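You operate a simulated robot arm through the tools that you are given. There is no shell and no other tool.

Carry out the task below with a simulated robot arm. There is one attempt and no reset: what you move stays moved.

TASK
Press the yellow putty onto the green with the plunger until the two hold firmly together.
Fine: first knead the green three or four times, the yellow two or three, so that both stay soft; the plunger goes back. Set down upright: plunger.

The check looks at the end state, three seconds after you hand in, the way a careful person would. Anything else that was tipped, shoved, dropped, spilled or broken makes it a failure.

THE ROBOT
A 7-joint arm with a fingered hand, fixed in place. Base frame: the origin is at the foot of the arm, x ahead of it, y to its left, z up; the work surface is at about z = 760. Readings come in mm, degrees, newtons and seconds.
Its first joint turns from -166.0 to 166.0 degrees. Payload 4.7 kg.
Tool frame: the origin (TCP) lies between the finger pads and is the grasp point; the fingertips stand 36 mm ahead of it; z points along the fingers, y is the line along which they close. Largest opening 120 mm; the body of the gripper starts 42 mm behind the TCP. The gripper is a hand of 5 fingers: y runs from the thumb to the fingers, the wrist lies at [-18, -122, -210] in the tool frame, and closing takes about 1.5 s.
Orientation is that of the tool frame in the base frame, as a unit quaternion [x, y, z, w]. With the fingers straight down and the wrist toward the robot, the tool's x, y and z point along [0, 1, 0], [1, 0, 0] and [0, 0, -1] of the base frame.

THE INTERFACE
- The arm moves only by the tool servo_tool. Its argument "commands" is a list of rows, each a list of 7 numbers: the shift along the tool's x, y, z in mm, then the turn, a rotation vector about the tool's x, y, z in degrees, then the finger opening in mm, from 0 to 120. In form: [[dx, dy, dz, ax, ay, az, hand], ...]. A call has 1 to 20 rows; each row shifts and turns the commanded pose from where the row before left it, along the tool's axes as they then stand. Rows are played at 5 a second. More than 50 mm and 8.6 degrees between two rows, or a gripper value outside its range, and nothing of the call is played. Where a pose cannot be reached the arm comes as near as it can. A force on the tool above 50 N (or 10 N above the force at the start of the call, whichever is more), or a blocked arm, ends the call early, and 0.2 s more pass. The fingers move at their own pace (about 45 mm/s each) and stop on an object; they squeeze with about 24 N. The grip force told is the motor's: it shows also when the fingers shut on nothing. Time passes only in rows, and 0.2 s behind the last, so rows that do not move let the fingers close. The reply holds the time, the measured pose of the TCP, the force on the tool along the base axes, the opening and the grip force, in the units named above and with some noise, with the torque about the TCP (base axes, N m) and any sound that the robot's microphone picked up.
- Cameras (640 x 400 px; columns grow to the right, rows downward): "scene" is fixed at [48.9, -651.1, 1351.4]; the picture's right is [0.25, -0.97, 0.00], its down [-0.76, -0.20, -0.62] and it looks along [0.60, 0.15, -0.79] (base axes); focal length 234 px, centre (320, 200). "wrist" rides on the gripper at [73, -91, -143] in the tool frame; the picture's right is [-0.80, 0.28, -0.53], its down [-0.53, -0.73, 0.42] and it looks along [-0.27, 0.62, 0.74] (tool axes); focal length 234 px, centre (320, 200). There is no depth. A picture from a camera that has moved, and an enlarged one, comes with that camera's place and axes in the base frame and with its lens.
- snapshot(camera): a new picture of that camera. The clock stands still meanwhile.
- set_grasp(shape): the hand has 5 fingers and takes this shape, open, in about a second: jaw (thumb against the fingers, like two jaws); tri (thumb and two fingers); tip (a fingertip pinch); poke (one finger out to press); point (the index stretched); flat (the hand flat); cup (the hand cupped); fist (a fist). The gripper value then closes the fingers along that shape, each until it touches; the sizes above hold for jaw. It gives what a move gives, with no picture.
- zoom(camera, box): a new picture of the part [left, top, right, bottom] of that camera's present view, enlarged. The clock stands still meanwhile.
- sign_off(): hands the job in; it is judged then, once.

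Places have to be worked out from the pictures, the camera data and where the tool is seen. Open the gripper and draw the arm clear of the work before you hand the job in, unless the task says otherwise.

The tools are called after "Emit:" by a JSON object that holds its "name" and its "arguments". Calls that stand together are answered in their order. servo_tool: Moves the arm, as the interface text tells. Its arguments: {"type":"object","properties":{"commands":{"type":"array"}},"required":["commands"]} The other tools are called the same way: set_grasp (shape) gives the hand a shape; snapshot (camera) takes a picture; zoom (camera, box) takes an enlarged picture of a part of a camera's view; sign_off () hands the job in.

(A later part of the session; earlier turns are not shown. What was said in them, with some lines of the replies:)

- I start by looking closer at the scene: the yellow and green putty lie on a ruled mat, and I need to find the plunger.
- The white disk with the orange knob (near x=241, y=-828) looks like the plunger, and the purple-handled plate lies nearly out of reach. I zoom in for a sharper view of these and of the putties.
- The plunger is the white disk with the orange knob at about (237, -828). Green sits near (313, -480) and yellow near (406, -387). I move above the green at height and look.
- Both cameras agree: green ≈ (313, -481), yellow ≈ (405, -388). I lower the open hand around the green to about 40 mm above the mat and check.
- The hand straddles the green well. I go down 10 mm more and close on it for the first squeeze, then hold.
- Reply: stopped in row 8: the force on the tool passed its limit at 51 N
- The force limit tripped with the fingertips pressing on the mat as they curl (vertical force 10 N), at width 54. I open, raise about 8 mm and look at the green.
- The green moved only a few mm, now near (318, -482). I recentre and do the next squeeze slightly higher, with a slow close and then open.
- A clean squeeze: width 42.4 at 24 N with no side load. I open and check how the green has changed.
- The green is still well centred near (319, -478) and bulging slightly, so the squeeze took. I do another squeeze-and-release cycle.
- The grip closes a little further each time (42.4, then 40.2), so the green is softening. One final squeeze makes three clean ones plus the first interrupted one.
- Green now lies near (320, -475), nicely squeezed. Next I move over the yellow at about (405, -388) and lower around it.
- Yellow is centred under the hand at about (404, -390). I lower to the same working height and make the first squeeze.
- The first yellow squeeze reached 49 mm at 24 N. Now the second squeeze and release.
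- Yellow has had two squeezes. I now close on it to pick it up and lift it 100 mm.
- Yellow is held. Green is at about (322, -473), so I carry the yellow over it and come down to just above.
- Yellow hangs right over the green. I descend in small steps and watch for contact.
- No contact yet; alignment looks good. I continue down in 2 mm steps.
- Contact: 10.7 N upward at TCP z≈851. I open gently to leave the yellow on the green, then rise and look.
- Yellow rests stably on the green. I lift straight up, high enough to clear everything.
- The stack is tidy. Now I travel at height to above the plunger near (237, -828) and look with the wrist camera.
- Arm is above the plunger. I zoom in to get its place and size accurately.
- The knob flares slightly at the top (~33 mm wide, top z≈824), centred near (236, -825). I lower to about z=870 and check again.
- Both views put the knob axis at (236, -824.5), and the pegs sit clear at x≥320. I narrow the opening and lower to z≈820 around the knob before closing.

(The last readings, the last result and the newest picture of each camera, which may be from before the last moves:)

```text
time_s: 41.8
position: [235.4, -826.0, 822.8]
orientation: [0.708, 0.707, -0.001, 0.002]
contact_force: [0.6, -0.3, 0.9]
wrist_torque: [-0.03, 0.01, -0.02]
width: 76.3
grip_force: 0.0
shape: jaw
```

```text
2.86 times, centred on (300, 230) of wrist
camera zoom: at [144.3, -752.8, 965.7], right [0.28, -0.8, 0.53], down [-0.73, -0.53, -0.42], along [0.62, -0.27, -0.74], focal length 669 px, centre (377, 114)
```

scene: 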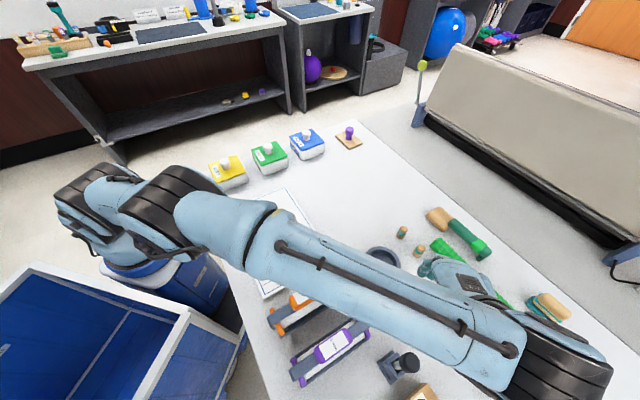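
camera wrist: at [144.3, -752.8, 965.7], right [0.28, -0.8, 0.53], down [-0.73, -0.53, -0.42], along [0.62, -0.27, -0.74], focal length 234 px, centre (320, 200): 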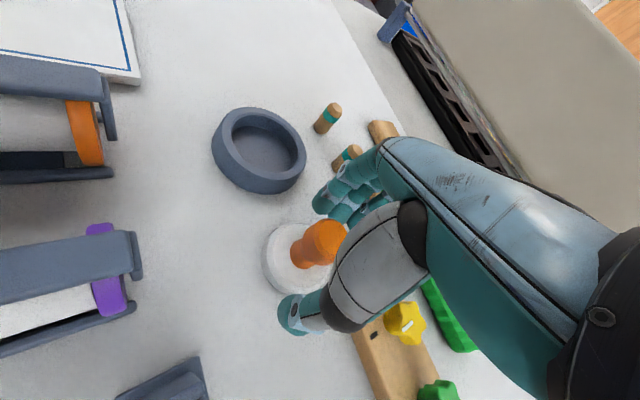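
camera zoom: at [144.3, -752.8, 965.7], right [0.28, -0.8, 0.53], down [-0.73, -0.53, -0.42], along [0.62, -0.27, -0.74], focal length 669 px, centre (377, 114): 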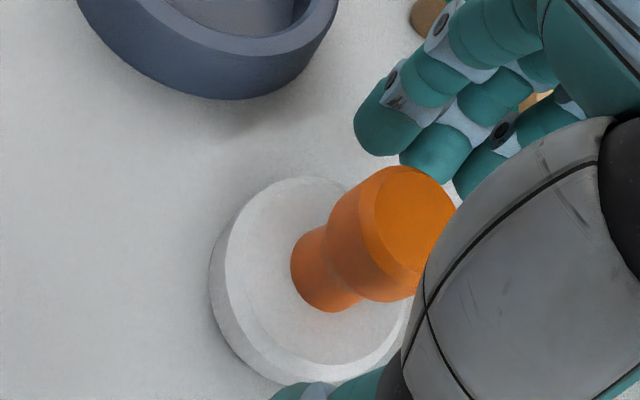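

The knob is centred between thumb and fingers. I close slowly onto it and read the force.

Emit:
{"name": "servo_tool", "arguments": {"commands": [[0, 0, 0, 0, 0, 0, 60], [0, 0, 0, 0, 0, 0, 50], [0, 0, 0, 0, 0, 0, 42], [0, 0, 0, 0, 0, 0, 34], [0, 0, 0, 0, 0, 0, 26], [0, 0, 0, 0, 0, 0, 20], [0, 0, 0, 0, 0, 0, 20], [0, 0, 0, 0, 0, 0, 20]]}}

Emit:
{"name": "zoom", "arguments": {"camera": "wrist", "box": [220, 160, 380, 300]}}

```text
time_s: 43.6
position: [236.1, -826.0, 822.6]
orientation: [0.707, 0.707, 0.0, 0.002]
contact_force: [-0.7, -0.5, -0.6]
wrist_torque: [0.0, -0.02, -0.02]
width: 22.5
grip_force: 24.0
shape: jaw
```

```text
2.86 times, centred on (300, 230) of wrist
camera zoom: at [144.2, -752.8, 965.8], right [0.28, -0.8, 0.53], down [-0.73, -0.53, -0.42], along [0.62, -0.27, -0.74], focal length 669 px, centre (377, 114)
```

zoom: 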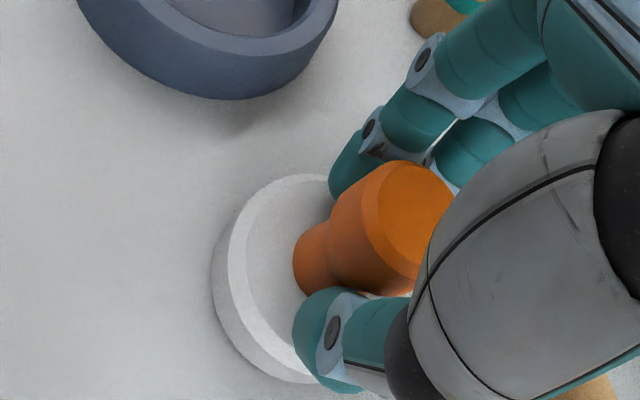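

The fingers grip the knob's waist (22.5 mm, 24 N), which locks it in. I lift straight up and check that it hangs level.

Emit:
{"name": "servo_tool", "arguments": {"commands": [[0, 0, -5, 0, 0, 0, 20], [0, 0, -10, 0, 0, 0, 20], [0, 0, -20, 0, 0, 0, 20], [0, 0, -25, 0, 0, 0, 20], [0, 0, -25, 0, 0, 0, 20], [0, 0, -25, 0, 0, 0, 20], [0, 0, -25, 0, 0, 0, 20], [0, 0, -20, 0, 0, 0, 20], [0, 0, 0, 0, 0, 0, 20]]}}

Emit:
{"name": "snapshot", "arguments": {"camera": "wrist"}}

Emit:
{"name": "snapshot", "arguments": {"camera": "scene"}}

```text
time_s: 45.6
position: [237.7, -823.3, 976.0]
orientation: [0.707, 0.707, 0.0, 0.002]
contact_force: [0.4, 0.4, -1.5]
wrist_torque: [0.04, -0.02, -0.01]
width: 22.7
grip_force: 24.2
shape: jaw
```

```text
taken
camera wrist: at [144.8, -751.2, 1119.6], right [0.28, -0.8, 0.53], down [-0.73, -0.53, -0.42], along [0.62, -0.27, -0.74], focal length 234 px, centre (320, 200)
```

wrist: 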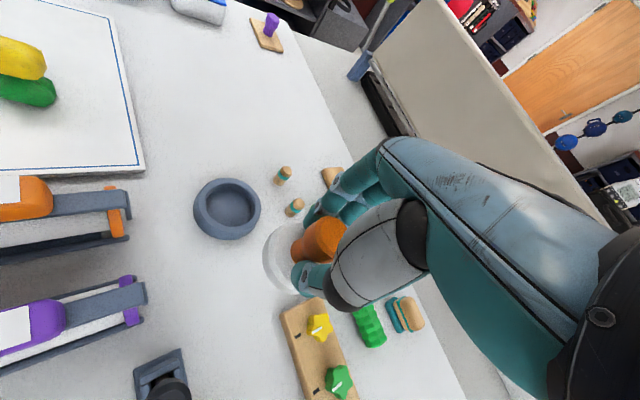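

```text
taken
```

scene: 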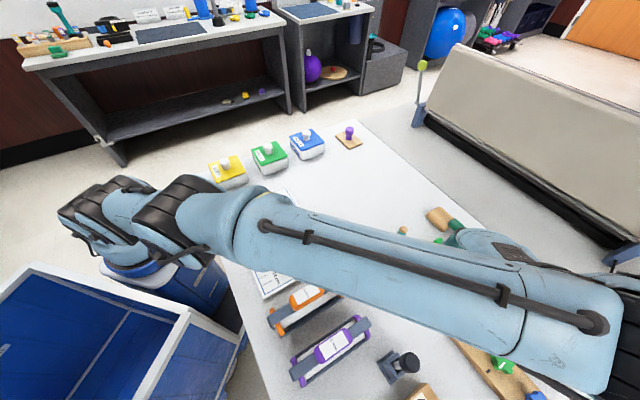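

The plunger is lifted and level. I carry it at height over the stack at about (322, -471).

Emit:
{"name": "servo_tool", "arguments": {"commands": [[20, 5, 0, 0, 0, 0, 20], [35, 8, 0, 0, 0, 0, 20], [35, 8, 0, 0, 0, 0, 20], [35, 9, 0, 0, 0, 0, 20], [35, 9, 0, 0, 0, 0, 20], [35, 9, 0, 0, 0, 0, 20], [35, 9, 0, 0, 0, 0, 20], [35, 8, 0, 0, 0, 0, 20], [35, 8, 0, 0, 0, 0, 20], [35, 8, 0, 0, 0, 0, 20], [17, 4, 0, 0, 0, 0, 20], [0, 0, 0, 0, 0, 0, 20], [0, 0, 0, 0, 0, 0, 20], [0, 0, 0, 0, 0, 0, 20]]}}

Emit:
{"name": "snapshot", "arguments": {"camera": "wrist"}}

Emit:
{"name": "zoom", "arguments": {"camera": "scene", "box": [200, 140, 360, 260]}}

```text
time_s: 48.6
position: [321.7, -473.2, 975.7]
orientation: [0.707, 0.708, -0.001, 0.002]
contact_force: [0.3, -0.3, -1.9]
wrist_torque: [0.0, -0.01, 0.01]
width: 22.7
grip_force: 23.9
shape: jaw
```

```text
taken
camera wrist: at [229.2, -400.4, 1119.8], right [0.28, -0.8, 0.53], down [-0.73, -0.53, -0.42], along [0.62, -0.27, -0.74], focal length 234 px, centre (320, 200)
```

wrist: 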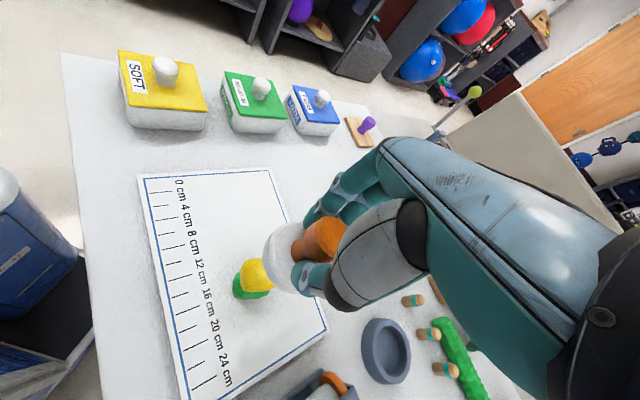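

```text
3.33 times, centred on (280, 200) of scene
camera zoom: at [48.9, -651.1, 1351.4], right [0.25, -0.97, 0.0], down [-0.76, -0.2, -0.62], along [0.6, 0.15, -0.79], focal length 778 px, centre (453, 200)
```

zoom: 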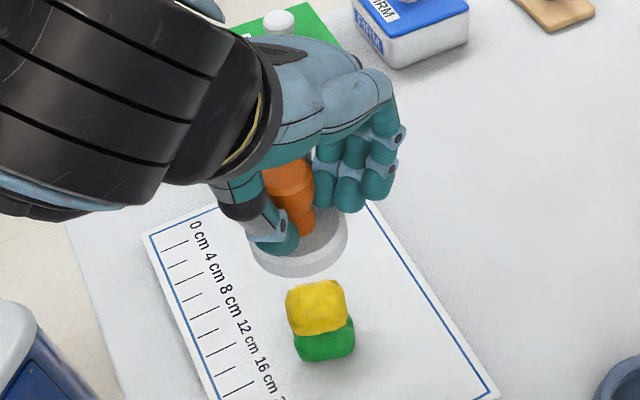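

The plunger disc is directly above the stack (within 2 mm). I lower in steps toward contact, expected around TCP z≈900.

Emit:
{"name": "servo_tool", "arguments": {"commands": [[2, 0, 15, 0, 0, 0, 20], [0, 0, 15, 0, 0, 0, 20], [0, 0, 15, 0, 0, 0, 20], [0, 0, 15, 0, 0, 0, 20], [0, 0, 0, 0, 0, 0, 20]]}}

Emit:
{"name": "zoom", "arguments": {"camera": "scene", "box": [240, 190, 320, 260]}}

Emit:
{"name": "snapshot", "arguments": {"camera": "wrist"}}

```text
time_s: 49.8
position: [320.2, -471.9, 917.1]
orientation: [0.707, 0.707, -0.001, 0.003]
contact_force: [-0.9, -0.2, -2.3]
wrist_torque: [0.03, 0.02, 0.02]
width: 22.9
grip_force: 24.0
shape: jaw
```

```text
5.71 times, centred on (280, 225) of scene
camera zoom: at [48.9, -651.1, 1351.4], right [0.25, -0.97, 0.0], down [-0.76, -0.2, -0.62], along [0.6, 0.15, -0.79], focal length 1334 px, centre (549, 57)
```

zoom: 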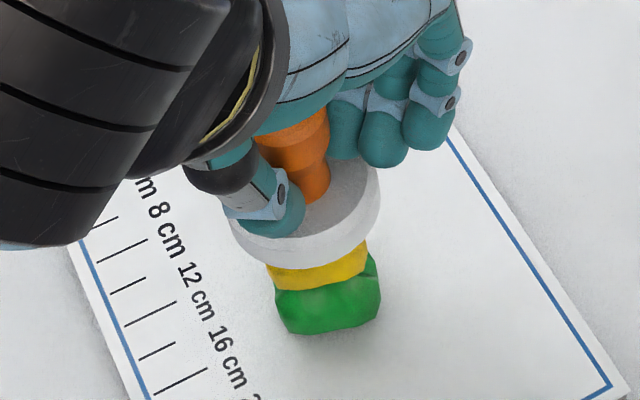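

```text
taken
camera wrist: at [229.1, -399.4, 1059.6], right [0.28, -0.8, 0.53], down [-0.73, -0.53, -0.42], along [0.62, -0.27, -0.74], focal length 234 px, centre (320, 200)
```

wrist: 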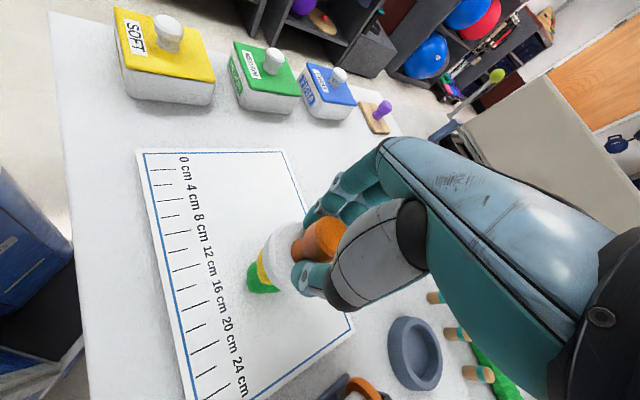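

The disc is just above the yellow and centred. I go down in 3 mm steps until the contact force rises.

Emit:
{"name": "servo_tool", "arguments": {"commands": [[0, 0, 3, 0, 0, 0, 20], [0, 0, 3, 0, 0, 0, 20], [0, 0, 3, 0, 0, 0, 20], [0, 0, 0, 0, 0, 0, 20]]}}

Emit:
{"name": "servo_tool", "arguments": {"commands": [[0, 0, 2, 0, 0, 0, 20], [0, 0, 2, 0, 0, 0, 20], [0, 0, 0, 0, 0, 0, 20]]}}

Emit:
{"name": "servo_tool", "arguments": {"commands": [[0, 0, 2, 0, 0, 0, 20], [0, 0, 2, 0, 0, 0, 20], [0, 0, 0, 0, 0, 0, 20]]}}

```text
time_s: 50.8
position: [320.8, -471.7, 907.9]
orientation: [0.707, 0.707, 0.0, 0.003]
contact_force: [-0.5, 0.5, -1.9]
wrist_torque: [-0.02, 0.0, 0.03]
width: 23.0
grip_force: 24.1
shape: jaw
```

```text
time_s: 51.6
position: [320.5, -471.6, 902.8]
orientation: [0.707, 0.707, -0.001, 0.003]
contact_force: [0.0, -0.1, -0.3]
wrist_torque: [-0.01, 0.01, -0.03]
width: 22.7
grip_force: 24.2
shape: jaw
```

```text
time_s: 52.4
position: [321.2, -472.1, 898.9]
orientation: [0.707, 0.707, 0.0, 0.002]
contact_force: [-0.1, -0.4, 6.6]
wrist_torque: [-0.03, -0.08, -0.03]
width: 23.0
grip_force: 24.4
shape: jaw
```

Contact at TCP z≈900, 6.6 N now. I press on gradually, watching force.

Emit:
{"name": "servo_tool", "arguments": {"commands": [[0, 0, 2, 0, 0, 0, 20], [0, 0, 2, 0, 0, 0, 20], [0, 0, 0, 0, 0, 0, 20]]}}

Emit:
{"name": "servo_tool", "arguments": {"commands": [[0, 0, 2, 0, 0, 0, 20], [0, 0, 1, 0, 0, 0, 20], [0, 0, 0, 0, 0, 0, 20]]}}

Emit:
{"name": "zoom", "arguments": {"camera": "scene", "box": [240, 190, 320, 260]}}

```text
time_s: 53.2
position: [321.2, -472.1, 894.9]
orientation: [0.707, 0.707, 0.0, 0.001]
contact_force: [0.1, 0.2, 6.3]
wrist_torque: [-0.02, -0.11, -0.01]
width: 23.5
grip_force: 24.6
shape: jaw
```

```text
time_s: 54.0
position: [320.5, -470.9, 892.2]
orientation: [0.707, 0.707, -0.001, 0.002]
contact_force: [1.0, 0.7, 5.0]
wrist_torque: [0.02, -0.11, 0.02]
width: 23.1
grip_force: 24.3
shape: jaw
```

```text
5.71 times, centred on (280, 225) of scene
camera zoom: at [48.9, -651.1, 1351.4], right [0.25, -0.97, 0.0], down [-0.76, -0.2, -0.62], along [0.6, 0.15, -0.79], focal length 1334 px, centre (549, 57)
```

zoom: 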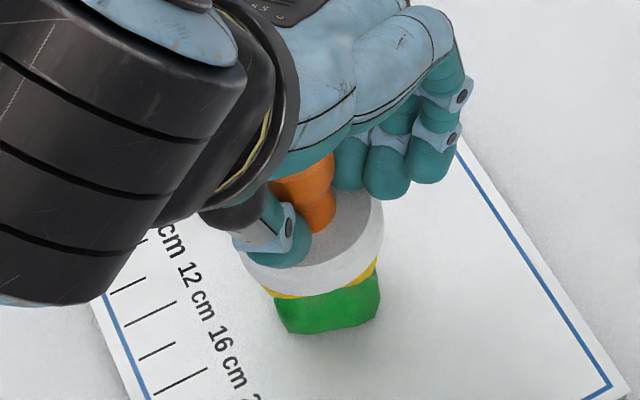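

The putty yields softly at about 6 N, with the disc moving down along with the hand. I press further.

Emit:
{"name": "servo_tool", "arguments": {"commands": [[0, 0, 3, 0, 0, 0, 20], [0, 0, 3, 0, 0, 0, 20], [0, 0, 0, 0, 0, 0, 20]]}}

Emit:
{"name": "servo_tool", "arguments": {"commands": [[0, 0, 3, 0, 0, 0, 20], [0, 0, 3, 0, 0, 0, 20], [0, 0, 0, 0, 0, 0, 20]]}}

Emit:
{"name": "zoom", "arguments": {"camera": "scene", "box": [240, 190, 320, 260]}}

Emit:
{"name": "zoom", "arguments": {"camera": "wrist", "box": [220, 180, 380, 320]}}

```text
time_s: 54.8
position: [320.6, -471.5, 884.9]
orientation: [0.707, 0.707, -0.001, 0.002]
contact_force: [-0.1, -1.3, 11.0]
wrist_torque: [0.01, -0.12, -0.02]
width: 23.5
grip_force: 24.2
shape: jaw
```

```text
time_s: 55.6
position: [321.3, -470.4, 880.9]
orientation: [0.707, 0.707, -0.001, 0.002]
contact_force: [-0.5, -0.4, 10.3]
wrist_torque: [-0.03, -0.1, -0.02]
width: 23.7
grip_force: 24.1
shape: jaw
```

```text
5.71 times, centred on (280, 225) of scene
camera zoom: at [48.9, -651.1, 1351.4], right [0.25, -0.97, 0.0], down [-0.76, -0.2, -0.62], along [0.6, 0.15, -0.79], focal length 1334 px, centre (549, 57)
```

zoom: 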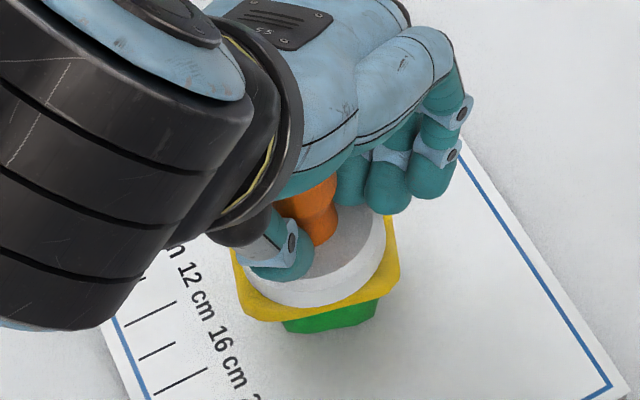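

```text
2.86 times, centred on (300, 250) of wrist
camera zoom: at [228.6, -398.2, 1023.4], right [0.28, -0.8, 0.53], down [-0.73, -0.53, -0.42], along [0.62, -0.27, -0.74], focal length 669 px, centre (377, 57)
```

zoom: 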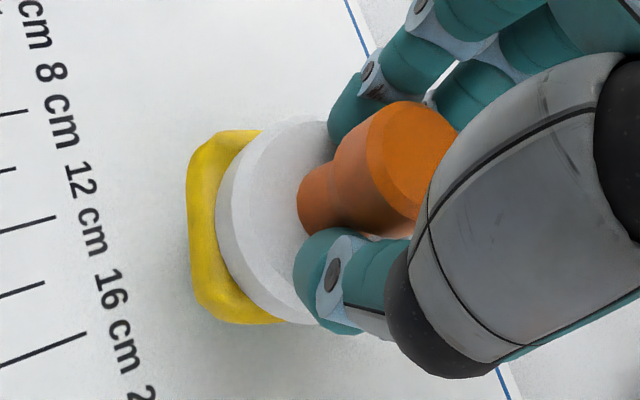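

The yellow has flattened and spread onto the green at about 10 N, and the plunger is still upright in the grip. I press more firmly for a hold of a few seconds.

Emit:
{"name": "servo_tool", "arguments": {"commands": [[0, 0, 2, 0, 0, 0, 20], [0, 0, 2, 0, 0, 0, 20], [0, 0, 0, 0, 0, 0, 20], [0, 0, 0, 0, 0, 0, 20]]}}

Emit:
{"name": "servo_tool", "arguments": {"commands": [[0, 0, 2, 0, 0, 0, 20], [0, 0, 2, 0, 0, 0, 20], [0, 0, 0, 0, 0, 0, 20], [0, 0, 0, 0, 0, 0, 20]]}}

Emit:
{"name": "zoom", "arguments": {"camera": "scene", "box": [240, 190, 320, 260]}}

```text
time_s: 56.6
position: [321.0, -470.5, 875.5]
orientation: [0.707, 0.708, 0.0, 0.001]
contact_force: [0.4, -1.0, 5.9]
wrist_torque: [0.03, -0.11, -0.01]
width: 23.7
grip_force: 24.5
shape: jaw
```

```text
time_s: 57.6
position: [322.4, -469.8, 871.6]
orientation: [0.708, 0.707, -0.001, 0.002]
contact_force: [0.3, 0.1, 9.4]
wrist_torque: [-0.01, -0.14, -0.02]
width: 23.6
grip_force: 23.9
shape: jaw
```

```text
5.71 times, centred on (280, 225) of scene
camera zoom: at [48.9, -651.1, 1351.4], right [0.25, -0.97, 0.0], down [-0.76, -0.2, -0.62], along [0.6, 0.15, -0.79], focal length 1334 px, centre (549, 57)
```

zoom: 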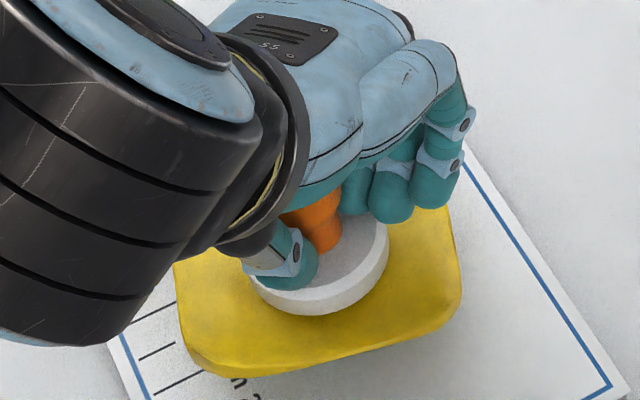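

The yellow has spread wide and thin now, so I stop advancing and simply hold the pressure to see how it settles.

Emit:
{"name": "servo_tool", "arguments": {"commands": [[0, 0, 0, 0, 0, 0, 20], [0, 0, 0, 0, 0, 0, 20], [0, 0, 0, 0, 0, 0, 20], [0, 0, 0, 0, 0, 0, 20], [0, 0, 0, 0, 0, 0, 20]]}}

Emit:
{"name": "snapshot", "arguments": {"camera": "wrist"}}

Emit:
{"name": "zoom", "arguments": {"camera": "scene", "box": [240, 190, 320, 260]}}

```text
time_s: 58.8
position: [320.5, -471.2, 871.8]
orientation: [0.707, 0.707, 0.0, 0.002]
contact_force: [0.0, 1.1, 1.3]
wrist_torque: [-0.02, -0.06, -0.02]
width: 23.4
grip_force: 23.6
shape: jaw
```

```text
taken
camera wrist: at [229.3, -398.9, 1015.0], right [0.28, -0.8, 0.53], down [-0.73, -0.53, -0.42], along [0.62, -0.27, -0.74], focal length 234 px, centre (320, 200)
```

wrist: 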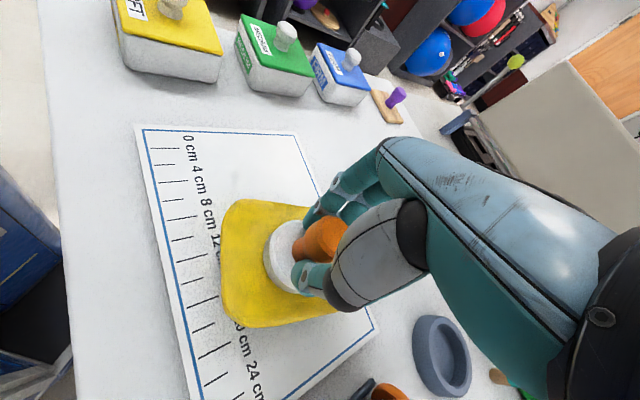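

```text
5.71 times, centred on (280, 225) of scene
camera zoom: at [48.9, -651.1, 1351.4], right [0.25, -0.97, 0.0], down [-0.76, -0.2, -0.62], along [0.6, 0.15, -0.79], focal length 1334 px, centre (549, 57)
```

zoom: 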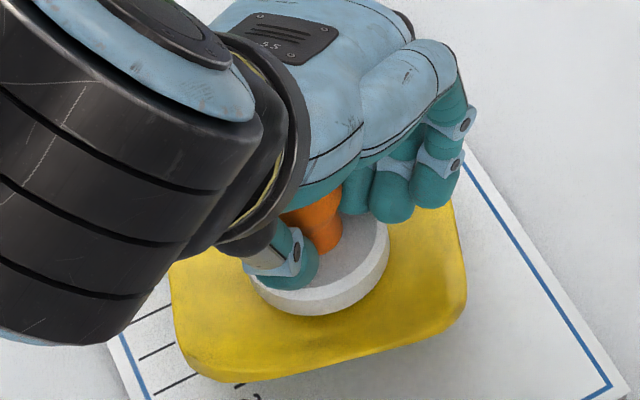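

Force has relaxed to 1 N, so the putty is flowing rather than resisting. I give one firmer short press of a few mm to bond it, and read the force during the push.

Emit:
{"name": "servo_tool", "arguments": {"commands": [[0, 0, 3, 0, 0, 0, 20]]}}

Emit:
{"name": "servo_tool", "arguments": {"commands": [[0, 0, 0, 0, 0, 0, 20], [0, 0, 0, 0, 0, 0, 20]]}}

Emit:
{"name": "zoom", "arguments": {"camera": "scene", "box": [240, 190, 320, 260]}}

```text
time_s: 59.2
position: [321.9, -472.5, 871.1]
orientation: [0.707, 0.707, -0.002, 0.003]
contact_force: [0.7, 0.3, 15.6]
wrist_torque: [-0.05, -0.15, -0.01]
width: 23.9
grip_force: 23.9
shape: jaw
```

```text
time_s: 59.8
position: [320.0, -470.5, 870.4]
orientation: [0.708, 0.707, -0.002, 0.003]
contact_force: [0.4, -1.5, 22.7]
wrist_torque: [-0.06, -0.14, -0.03]
width: 24.0
grip_force: 23.6
shape: jaw
```

```text
5.71 times, centred on (280, 225) of scene
camera zoom: at [48.9, -651.1, 1351.4], right [0.25, -0.97, 0.0], down [-0.76, -0.2, -0.62], along [0.6, 0.15, -0.79], focal length 1334 px, centre (549, 57)
```

zoom: 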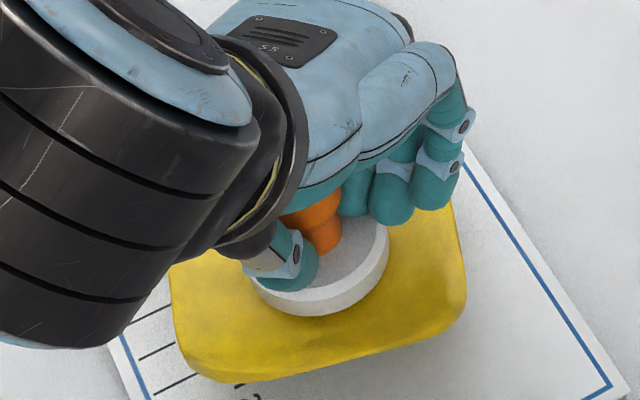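

Now it resists firmly: 22.7 N with no further spreading. I add a bit more to about 30 N and hold a few seconds.

Emit:
{"name": "servo_tool", "arguments": {"commands": [[0, 0, 1, 0, 0, 0, 20], [0, 0, 0.5, 0, 0, 0, 20], [0, 0, 0, 0, 0, 0, 20], [0, 0, 0, 0, 0, 0, 20], [0, 0, 0, 0, 0, 0, 20], [0, 0, 0, 0, 0, 0, 20], [0, 0, 0, 0, 0, 0, 20]]}}

Emit:
{"name": "servo_tool", "arguments": {"commands": [[0, 0, 0, 0, 0, 0, 20], [0, 0, 0, 0, 0, 0, 20], [0, 0, 0, 0, 0, 0, 20], [0, 0, 0, 0, 0, 0, 20], [0, 0, 0, 0, 0, 0, 20], [0, 0, 0, 0, 0, 0, 20], [0, 0, 0, 0, 0, 0, 20], [0, 0, 0, 0, 0, 0, 20], [0, 0, 0, 0, 0, 0, 20], [0, 0, 0, 0, 0, 0, 20]]}}

Emit:
{"name": "zoom", "arguments": {"camera": "scene", "box": [240, 190, 320, 260]}}

Emit:
{"name": "zoom", "arguments": {"camera": "wrist", "box": [200, 160, 380, 340]}}

```text
time_s: 61.4
position: [320.8, -471.9, 869.5]
orientation: [0.707, 0.707, -0.001, 0.003]
contact_force: [-0.1, -2.0, 37.0]
wrist_torque: [-0.09, -0.14, 0.0]
width: 25.0
grip_force: 24.1
shape: jaw
```

```text
time_s: 63.6
position: [321.6, -471.8, 869.0]
orientation: [0.706, 0.708, -0.001, 0.002]
contact_force: [0.1, -2.5, 37.0]
wrist_torque: [-0.14, -0.14, -0.02]
width: 25.6
grip_force: 23.9
shape: jaw
```

```text
5.71 times, centred on (280, 225) of scene
camera zoom: at [48.9, -651.1, 1351.4], right [0.25, -0.97, 0.0], down [-0.76, -0.2, -0.62], along [0.6, 0.15, -0.79], focal length 1334 px, centre (549, 57)
```

zoom: 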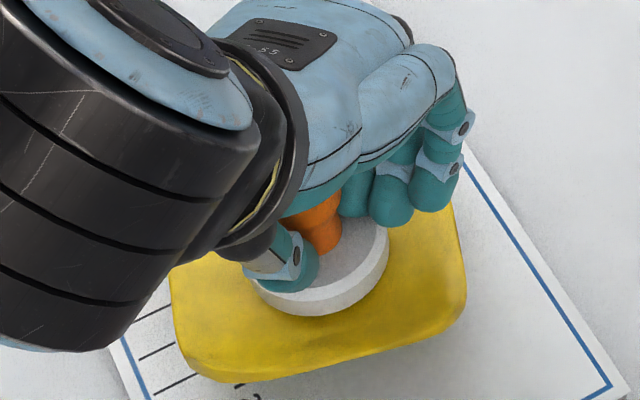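

```text
2.22 times, centred on (290, 250) of wrist
camera zoom: at [228.7, -398.1, 1012.3], right [0.28, -0.8, 0.53], down [-0.73, -0.53, -0.42], along [0.62, -0.27, -0.73], focal length 520 px, centre (387, 89)
```

zoom: 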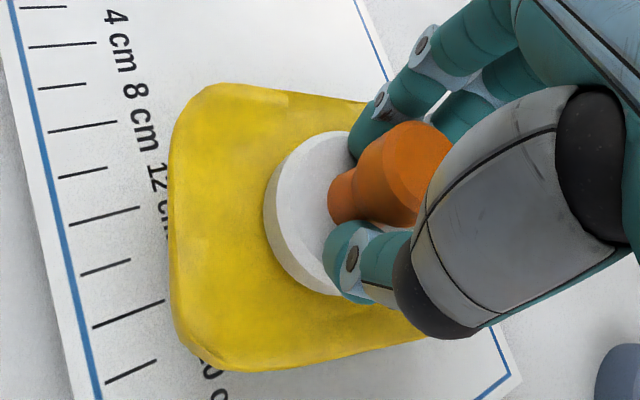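

A steady 37 N has been held for over three seconds. Now I raise the plunger slowly and check that the putty stays put.

Emit:
{"name": "servo_tool", "arguments": {"commands": [[0, 0, -1, 0, 0, 0, 20], [0, 0, -2, 0, 0, 0, 20], [0, 0, -2, 0, 0, 0, 20], [0, 0, -3, 0, 0, 0, 20], [0, 0, -4, 0, 0, 0, 20], [0, 0, 0, 0, 0, 0, 20]]}}

Emit:
{"name": "zoom", "arguments": {"camera": "scene", "box": [240, 190, 320, 260]}}

Emit:
{"name": "zoom", "arguments": {"camera": "wrist", "box": [200, 160, 380, 340]}}

```text
time_s: 65.0
position: [320.6, -470.8, 879.0]
orientation: [0.707, 0.707, 0.0, 0.002]
contact_force: [-0.2, 0.2, -1.2]
wrist_torque: [0.0, -0.03, -0.05]
width: 23.7
grip_force: 24.1
shape: jaw
```

```text
5.71 times, centred on (280, 225) of scene
camera zoom: at [48.9, -651.1, 1351.4], right [0.25, -0.97, 0.0], down [-0.76, -0.2, -0.62], along [0.6, 0.15, -0.79], focal length 1334 px, centre (549, 57)
```

zoom: 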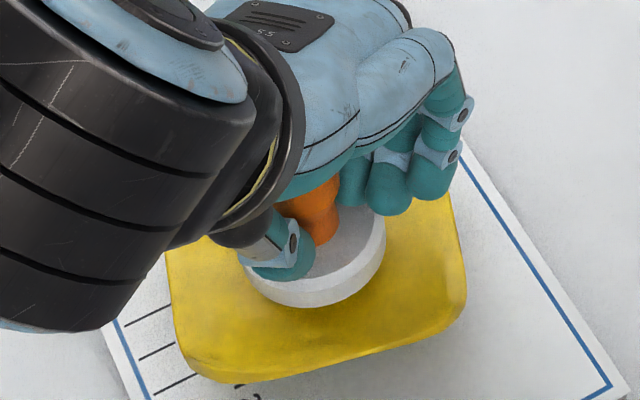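

```text
2.22 times, centred on (290, 250) of wrist
camera zoom: at [228.7, -398.5, 1022.4], right [0.28, -0.8, 0.53], down [-0.73, -0.53, -0.42], along [0.62, -0.27, -0.74], focal length 520 px, centre (387, 89)
```

zoom: 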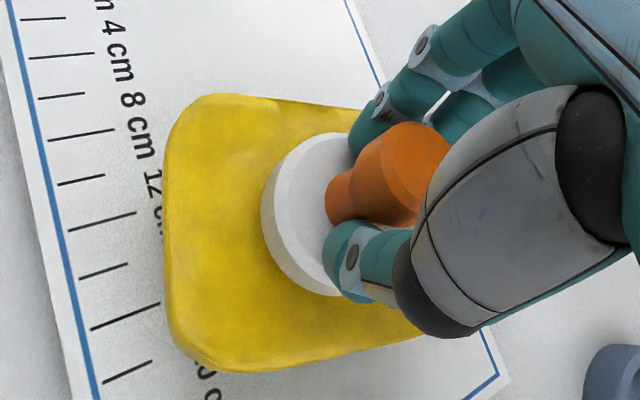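

The plunger came free and the putty stayed. I lift to travel height and look at the whole piece.

Emit:
{"name": "servo_tool", "arguments": {"commands": [[0, 0, -10, 0, 0, 0, 20], [0, 0, -20, 0, 0, 0, 20], [0, 0, -25, 0, 0, 0, 20], [0, 0, -25, 0, 0, 0, 20], [0, 0, -17, 0, 0, 0, 20], [0, 0, 0, 0, 0, 0, 20]]}}

Emit:
{"name": "snapshot", "arguments": {"camera": "scene"}}

Emit:
{"name": "snapshot", "arguments": {"camera": "wrist"}}

Emit:
{"name": "zoom", "arguments": {"camera": "scene", "box": [220, 160, 348, 260]}}

```text
time_s: 66.4
position: [321.2, -470.5, 977.9]
orientation: [0.707, 0.708, 0.0, 0.001]
contact_force: [-0.6, -0.9, -0.1]
wrist_torque: [-0.02, -0.03, -0.02]
width: 23.5
grip_force: 23.5
shape: jaw
```

```text
taken
```

scene: 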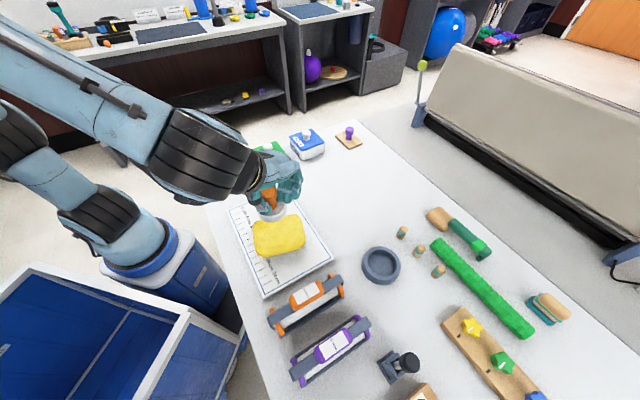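

```text
taken
camera wrist: at [228.7, -397.4, 1120.9], right [0.28, -0.8, 0.53], down [-0.73, -0.53, -0.42], along [0.62, -0.27, -0.74], focal length 234 px, centre (320, 200)
```

wrist: 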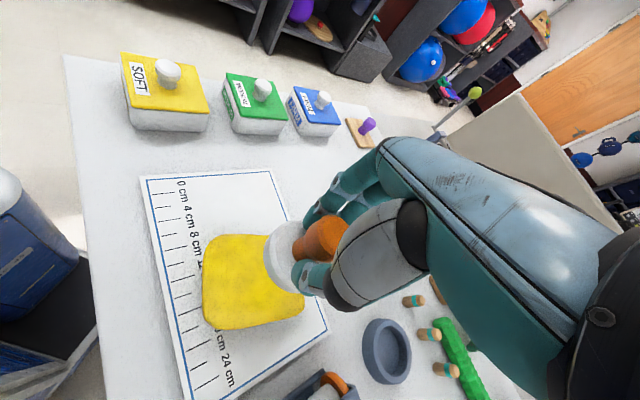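

```text
4.00 times, centred on (284, 210) of scene
camera zoom: at [48.9, -651.1, 1351.4], right [0.25, -0.97, 0.0], down [-0.76, -0.2, -0.62], along [0.6, 0.15, -0.79], focal length 934 px, centre (464, 160)
```

zoom: 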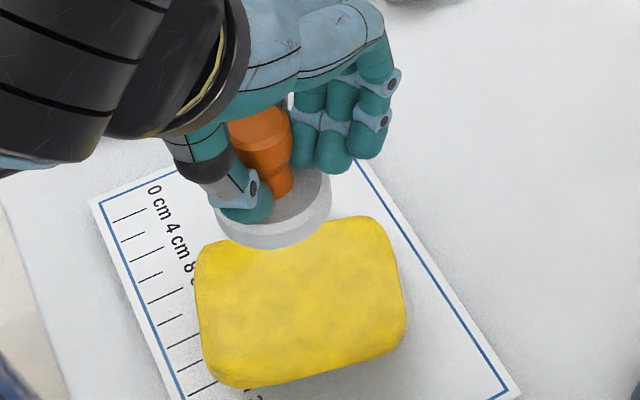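

The press is done and the yellow sits firmly over the green. I carry the plunger back along the same path to its original spot.

Emit:
{"name": "servo_tool", "arguments": {"commands": [[-19, -4, 0, 0, 0, 0, 20], [-35, -8, 0, 0, 0, 0, 20], [-35, -8, 0, 0, 0, 0, 20], [-35, -8, 0, 0, 0, 0, 20], [-35, -9, 0, 0, 0, 0, 20], [-35, -9, 0, 0, 0, 0, 20], [-35, -9, 0, 0, 0, 0, 20], [-35, -9, 0, 0, 0, 0, 20], [-35, -8, 0, 0, 0, 0, 20], [-35, -8, 0, 0, 0, 0, 20], [-20, -5, 0, 0, 0, 0, 20], [0, 0, 0, 0, 0, 0, 20], [0, 0, 0, 0, 0, 0, 20], [0, 0, 0, 0, 0, 0, 20]]}}

Emit:
{"name": "snapshot", "arguments": {"camera": "wrist"}}

Emit:
{"name": "snapshot", "arguments": {"camera": "scene"}}

```text
time_s: 69.4
position: [234.9, -826.7, 977.8]
orientation: [0.707, 0.707, -0.001, 0.002]
contact_force: [0.5, 0.5, -2.3]
wrist_torque: [0.01, -0.01, -0.02]
width: 23.7
grip_force: 24.1
shape: jaw
```

```text
taken
camera wrist: at [142.7, -753.7, 1121.0], right [0.28, -0.8, 0.53], down [-0.73, -0.53, -0.42], along [0.62, -0.27, -0.74], focal length 234 px, centre (320, 200)
```

wrist: 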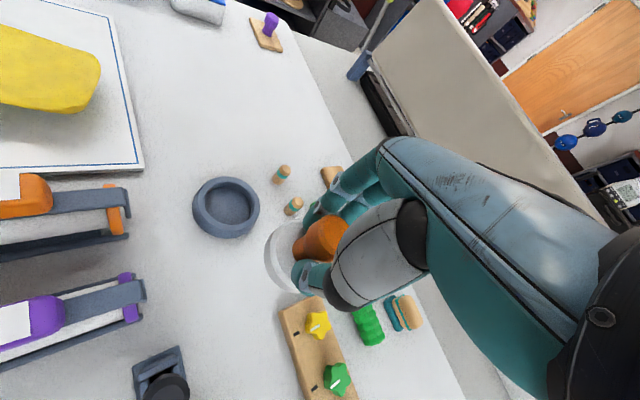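

```text
taken
```

scene: 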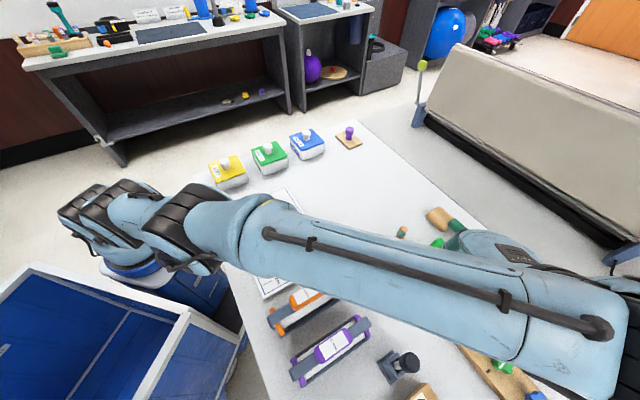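

The plunger is back above its spot, clear of neighbours. I lower it most of the way, then feel for the table.

Emit:
{"name": "servo_tool", "arguments": {"commands": [[0, 1, 20, 0, 0, 0, 20], [0, 0, 25, 0, 0, 0, 20], [0, 0, 25, 0, 0, 0, 20], [0, 0, 25, 0, 0, 0, 20], [0, 0, 25, 0, 0, 0, 20], [0, 0, 20, 0, 0, 0, 20], [0, 0, 6, 0, 0, 0, 20], [0, 0, 0, 0, 0, 0, 20], [0, 0, 0, 0, 0, 0, 20]]}}

Emit:
{"name": "servo_tool", "arguments": {"commands": [[0, 0, 2, 0, 0, 0, 20], [0, 0, 2, 0, 0, 0, 20], [0, 0, 2, 0, 0, 0, 20], [0, 0, 0, 0, 0, 0, 20]]}}

Emit:
{"name": "zoom", "arguments": {"camera": "wrist", "box": [220, 160, 380, 300]}}

```text
time_s: 71.4
position: [237.0, -825.5, 831.4]
orientation: [0.707, 0.707, -0.001, 0.001]
contact_force: [-0.6, -0.9, -1.3]
wrist_torque: [0.02, 0.0, 0.01]
width: 23.6
grip_force: 23.8
shape: jaw
```

```text
time_s: 72.4
position: [237.2, -825.3, 825.9]
orientation: [0.707, 0.707, -0.001, 0.002]
contact_force: [-0.2, -0.8, -0.7]
wrist_torque: [0.0, -0.03, 0.0]
width: 23.7
grip_force: 24.2
shape: jaw
```

```text
2.86 times, centred on (300, 230) of wrist
camera zoom: at [144.9, -752.9, 969.2], right [0.28, -0.8, 0.53], down [-0.73, -0.53, -0.42], along [0.62, -0.27, -0.74], focal length 669 px, centre (377, 114)
```

zoom: 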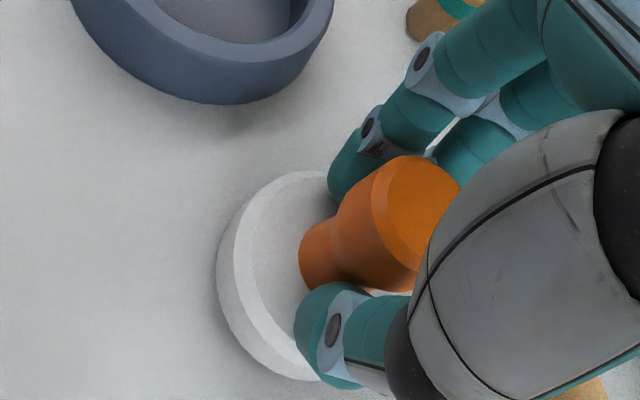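

Still about 3 mm above the table. I go down in 1 mm steps until I feel contact.

Emit:
{"name": "servo_tool", "arguments": {"commands": [[0, 0, 1, 0, 0, 0, 20], [0, 0, 1, 0, 0, 0, 20], [0, 0, 0, 0, 0, 0, 20]]}}

Emit:
{"name": "servo_tool", "arguments": {"commands": [[0, 0, 1, 0, 0, 0, 20], [0, 0, 0, 0, 0, 0, 20]]}}

Emit:
{"name": "servo_tool", "arguments": {"commands": [[0, 0, 1, 0, 0, 0, 20], [0, 0, 0, 0, 0, 0, 20]]}}

```text
time_s: 73.2
position: [236.4, -826.0, 824.0]
orientation: [0.707, 0.707, 0.0, 0.001]
contact_force: [-1.4, 0.1, -1.8]
wrist_torque: [-0.01, 0.01, 0.02]
width: 23.5
grip_force: 24.2
shape: jaw
```

```text
time_s: 73.8
position: [237.5, -826.5, 822.5]
orientation: [0.707, 0.707, -0.001, 0.003]
contact_force: [-0.8, -0.1, -0.7]
wrist_torque: [-0.03, -0.06, -0.01]
width: 23.6
grip_force: 24.5
shape: jaw
```

```text
time_s: 74.4
position: [237.8, -826.9, 821.5]
orientation: [0.707, 0.707, -0.001, 0.002]
contact_force: [-0.1, 0.2, -1.2]
wrist_torque: [0.05, 0.01, 0.02]
width: 23.7
grip_force: 23.8
shape: jaw
```

No contact yet, as the knob slid slightly in the grip while pressing. I continue 1 mm at a time.

Emit:
{"name": "servo_tool", "arguments": {"commands": [[0, 0, 1, 0, 0, 0, 20], [0, 0, 0, 0, 0, 0, 20]]}}

Emit:
{"name": "servo_tool", "arguments": {"commands": [[0, 0, 1, 0, 0, 0, 20], [0, 0, 0, 0, 0, 0, 20]]}}

Emit:
{"name": "servo_tool", "arguments": {"commands": [[0, 0, 0.7, 0, 0, 0, 20], [0, 0, 0, 0, 0, 0, 20]]}}

```text
time_s: 75.0
position: [236.8, -825.5, 821.1]
orientation: [0.707, 0.707, -0.001, 0.002]
contact_force: [0.0, 0.0, -1.0]
wrist_torque: [0.01, -0.01, 0.0]
width: 23.6
grip_force: 24.0
shape: jaw
```

```text
time_s: 75.6
position: [236.9, -825.7, 820.1]
orientation: [0.707, 0.707, 0.0, 0.001]
contact_force: [-0.9, -0.3, 1.2]
wrist_torque: [-0.02, -0.02, -0.02]
width: 23.9
grip_force: 23.8
shape: jaw
```

```text
time_s: 76.2
position: [237.1, -826.7, 819.1]
orientation: [0.708, 0.707, -0.002, 0.003]
contact_force: [-0.9, 0.6, 4.9]
wrist_torque: [-0.04, -0.09, 0.01]
width: 23.8
grip_force: 24.2
shape: jaw
```

The disc now touches the table (about 5 N). I open the fingers slowly to release it upright.

Emit:
{"name": "servo_tool", "arguments": {"commands": [[0, 0, 0, 0, 0, 0, 28], [0, 0, 0, 0, 0, 0, 34], [0, 0, 0, 0, 0, 0, 42], [0, 0, 0, 0, 0, 0, 52], [0, 0, 0, 0, 0, 0, 64], [0, 0, 0, 0, 0, 0, 76], [0, 0, 0, 0, 0, 0, 76], [0, 0, 0, 0, 0, 0, 76]]}}

Emit:
{"name": "zoom", "arguments": {"camera": "wrist", "box": [220, 160, 380, 300]}}

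```text
time_s: 78.0
position: [237.6, -825.5, 819.7]
orientation: [0.707, 0.707, 0.0, 0.001]
contact_force: [-0.7, 0.3, 0.2]
wrist_torque: [-0.01, -0.03, 0.03]
width: 75.6
grip_force: 0.0
shape: jaw
```

```text
2.86 times, centred on (300, 230) of wrist
camera zoom: at [144.5, -752.9, 962.6], right [0.28, -0.8, 0.53], down [-0.73, -0.53, -0.42], along [0.62, -0.27, -0.74], focal length 669 px, centre (377, 114)
```

zoom: 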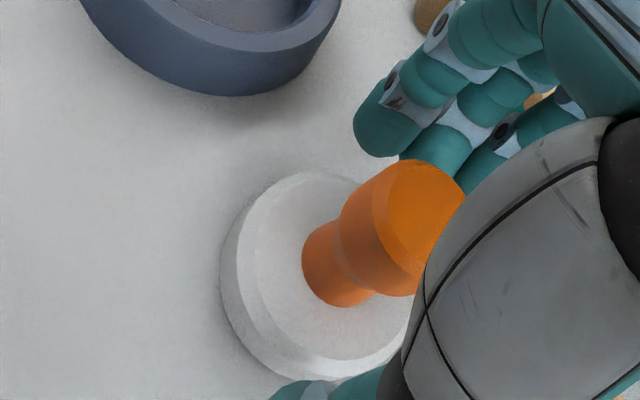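

The plunger stands upright and released at its old place. I raise the hand straight up slowly, then away.

Emit:
{"name": "servo_tool", "arguments": {"commands": [[0, 0, -5, 0, 0, 0, 80], [0, 0, -12, 0, 0, 0, 80], [0, 0, -20, 0, 0, 0, 80], [0, 0, -30, 0, 0, 0, 80], [0, 0, -30, 0, 0, 0, 80], [0, 0, -30, 0, 0, 0, 80], [0, 0, -30, 0, 0, 0, 80], [0, 0, 0, 0, 0, 0, 80]]}}

Emit:
{"name": "snapshot", "arguments": {"camera": "wrist"}}

```text
time_s: 79.8
position: [238.0, -825.0, 976.4]
orientation: [0.707, 0.707, 0.0, 0.001]
contact_force: [0.2, -0.6, -0.4]
wrist_torque: [-0.01, -0.05, 0.0]
width: 79.6
grip_force: 0.0
shape: jaw
```

```text
taken
camera wrist: at [145.3, -752.4, 1120.1], right [0.28, -0.8, 0.53], down [-0.73, -0.53, -0.42], along [0.62, -0.27, -0.74], focal length 234 px, centre (320, 200)
```

wrist: 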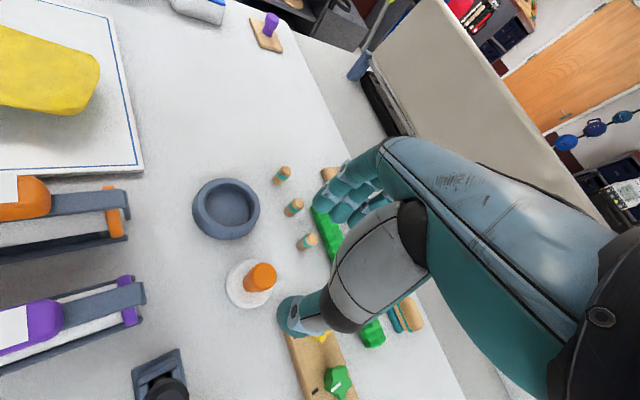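

Plunger is standing where it was. I retreat to the starting pose and inspect the whole scene.

Emit:
{"name": "servo_tool", "arguments": {"commands": [[0, 0, -40, 0, 0, 0, 110], [0, 0, -40, 0, 0, 0, 110], [0, 0, -40, 0, 0, 0, 110], [0, 0, -35, 0, 0, 0, 110], [33, 15, 0, 0, 0, 0, 110], [33, 15, 0, 0, 0, 0, 110], [33, 15, 0, 0, 0, 0, 110], [33, 15, 0, 0, 0, 0, 110], [33, 15, 0, 0, 0, 0, 110], [33, 16, 0, 0, 0, 0, 110], [33, 16, 0, 0, 0, 0, 110], [0, 0, 0, 0, 0, 0, 110]]}}

Emit:
{"name": "snapshot", "arguments": {"camera": "scene"}}

Emit:
{"name": "zoom", "arguments": {"camera": "scene", "box": [225, 190, 345, 275]}}

Emit:
{"name": "zoom", "arguments": {"camera": "scene", "box": [350, 230, 462, 350]}}

Emit:
{"name": "snapshot", "arguments": {"camera": "wrist"}}

```text
time_s: 82.4
position: [346.6, -553.1, 1076.3]
orientation: [0.707, 0.707, -0.001, 0.002]
contact_force: [0.1, -0.6, -0.5]
wrist_torque: [0.01, 0.02, -0.01]
width: 109.9
grip_force: 0.0
shape: jaw
out of reach, approached as far as the arm can: row 1, 2, 3, 4
```

```text
taken
```

scene: 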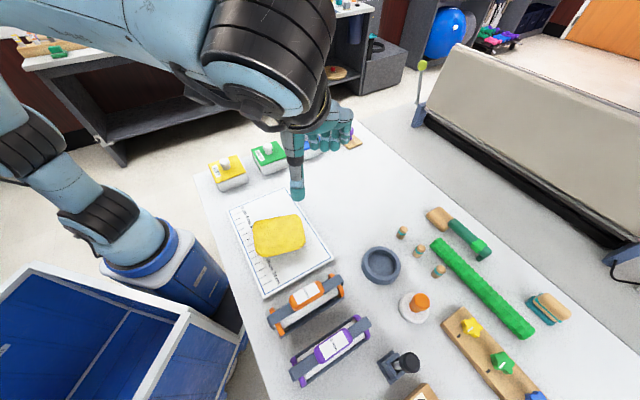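

```text
4.71 times, centred on (285, 232) of scene
camera zoom: at [48.9, -651.1, 1351.4], right [0.25, -0.97, 0.0], down [-0.76, -0.2, -0.62], along [0.6, 0.15, -0.79], focal length 1099 px, centre (485, 47)
```

zoom: 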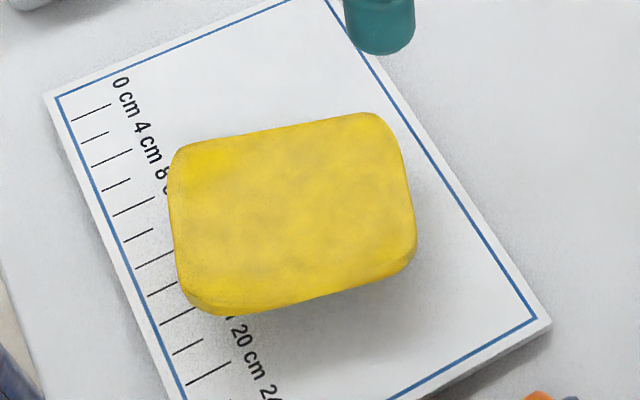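

```text
3.33 times, centred on (406, 290) of scene
camera zoom: at [48.9, -651.1, 1351.4], right [0.25, -0.97, 0.0], down [-0.76, -0.2, -0.62], along [0.6, 0.15, -0.79], focal length 778 px, centre (33, -100)
```

zoom: 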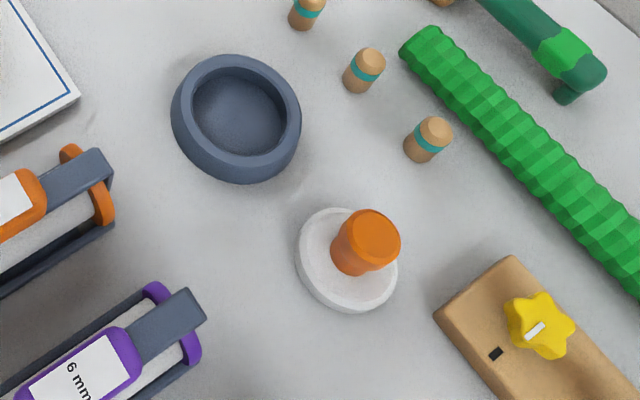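

```text
taken
camera wrist: at [253.5, -480.4, 1220.1], right [0.28, -0.8, 0.53], down [-0.73, -0.53, -0.42], along [0.62, -0.27, -0.74], focal length 234 px, centre (320, 200)
```

wrist: 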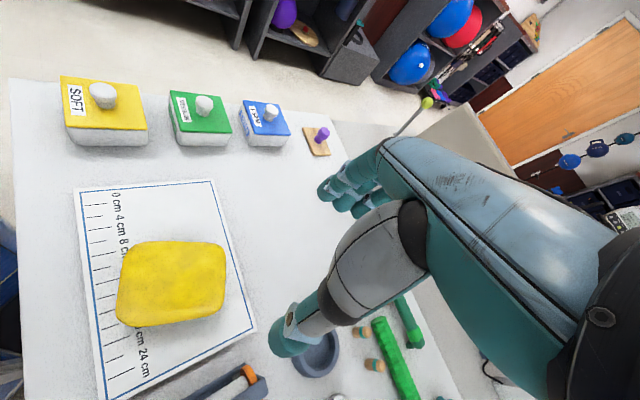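

The plunger stands upright within a couple of mm of where it began. The yellow is pressed onto the green after a 37 N hold, nothing else has moved, and the hand is open and clear, so I hand the job in.

Emit:
{"name": "sign_off", "arguments": {}}

```text
The job is handed in.
```

I pressed the yellow putty onto the green with the plunger and handed the job in. I never tested the bond by pulling on it. My evidence is that the stack held a steady 37 N for over three seconds, and the yellow stayed on the green when I lifted the plunger off.

- **Kneading:** The green got three clean squeezes, plus a first one cut short by the force limit when the fingertips touched the mat. The yellow got two squeezes, and a third grip at full squeeze force to pick it up. If every squeeze counts, that is four and three.
- **Pressing:** The yellow was much softer than I expected. It flowed out into a thin pad roughly 13 cm across before it resisted firmly. In the end views it hides the green completely, so I could not see the green's final shape.
- **Plunger:** It stands upright within a few millimetres of where it started.
- **Everything else:** The final pictures show nothing else tipped or shoved, and the hand is open and clear of the work.
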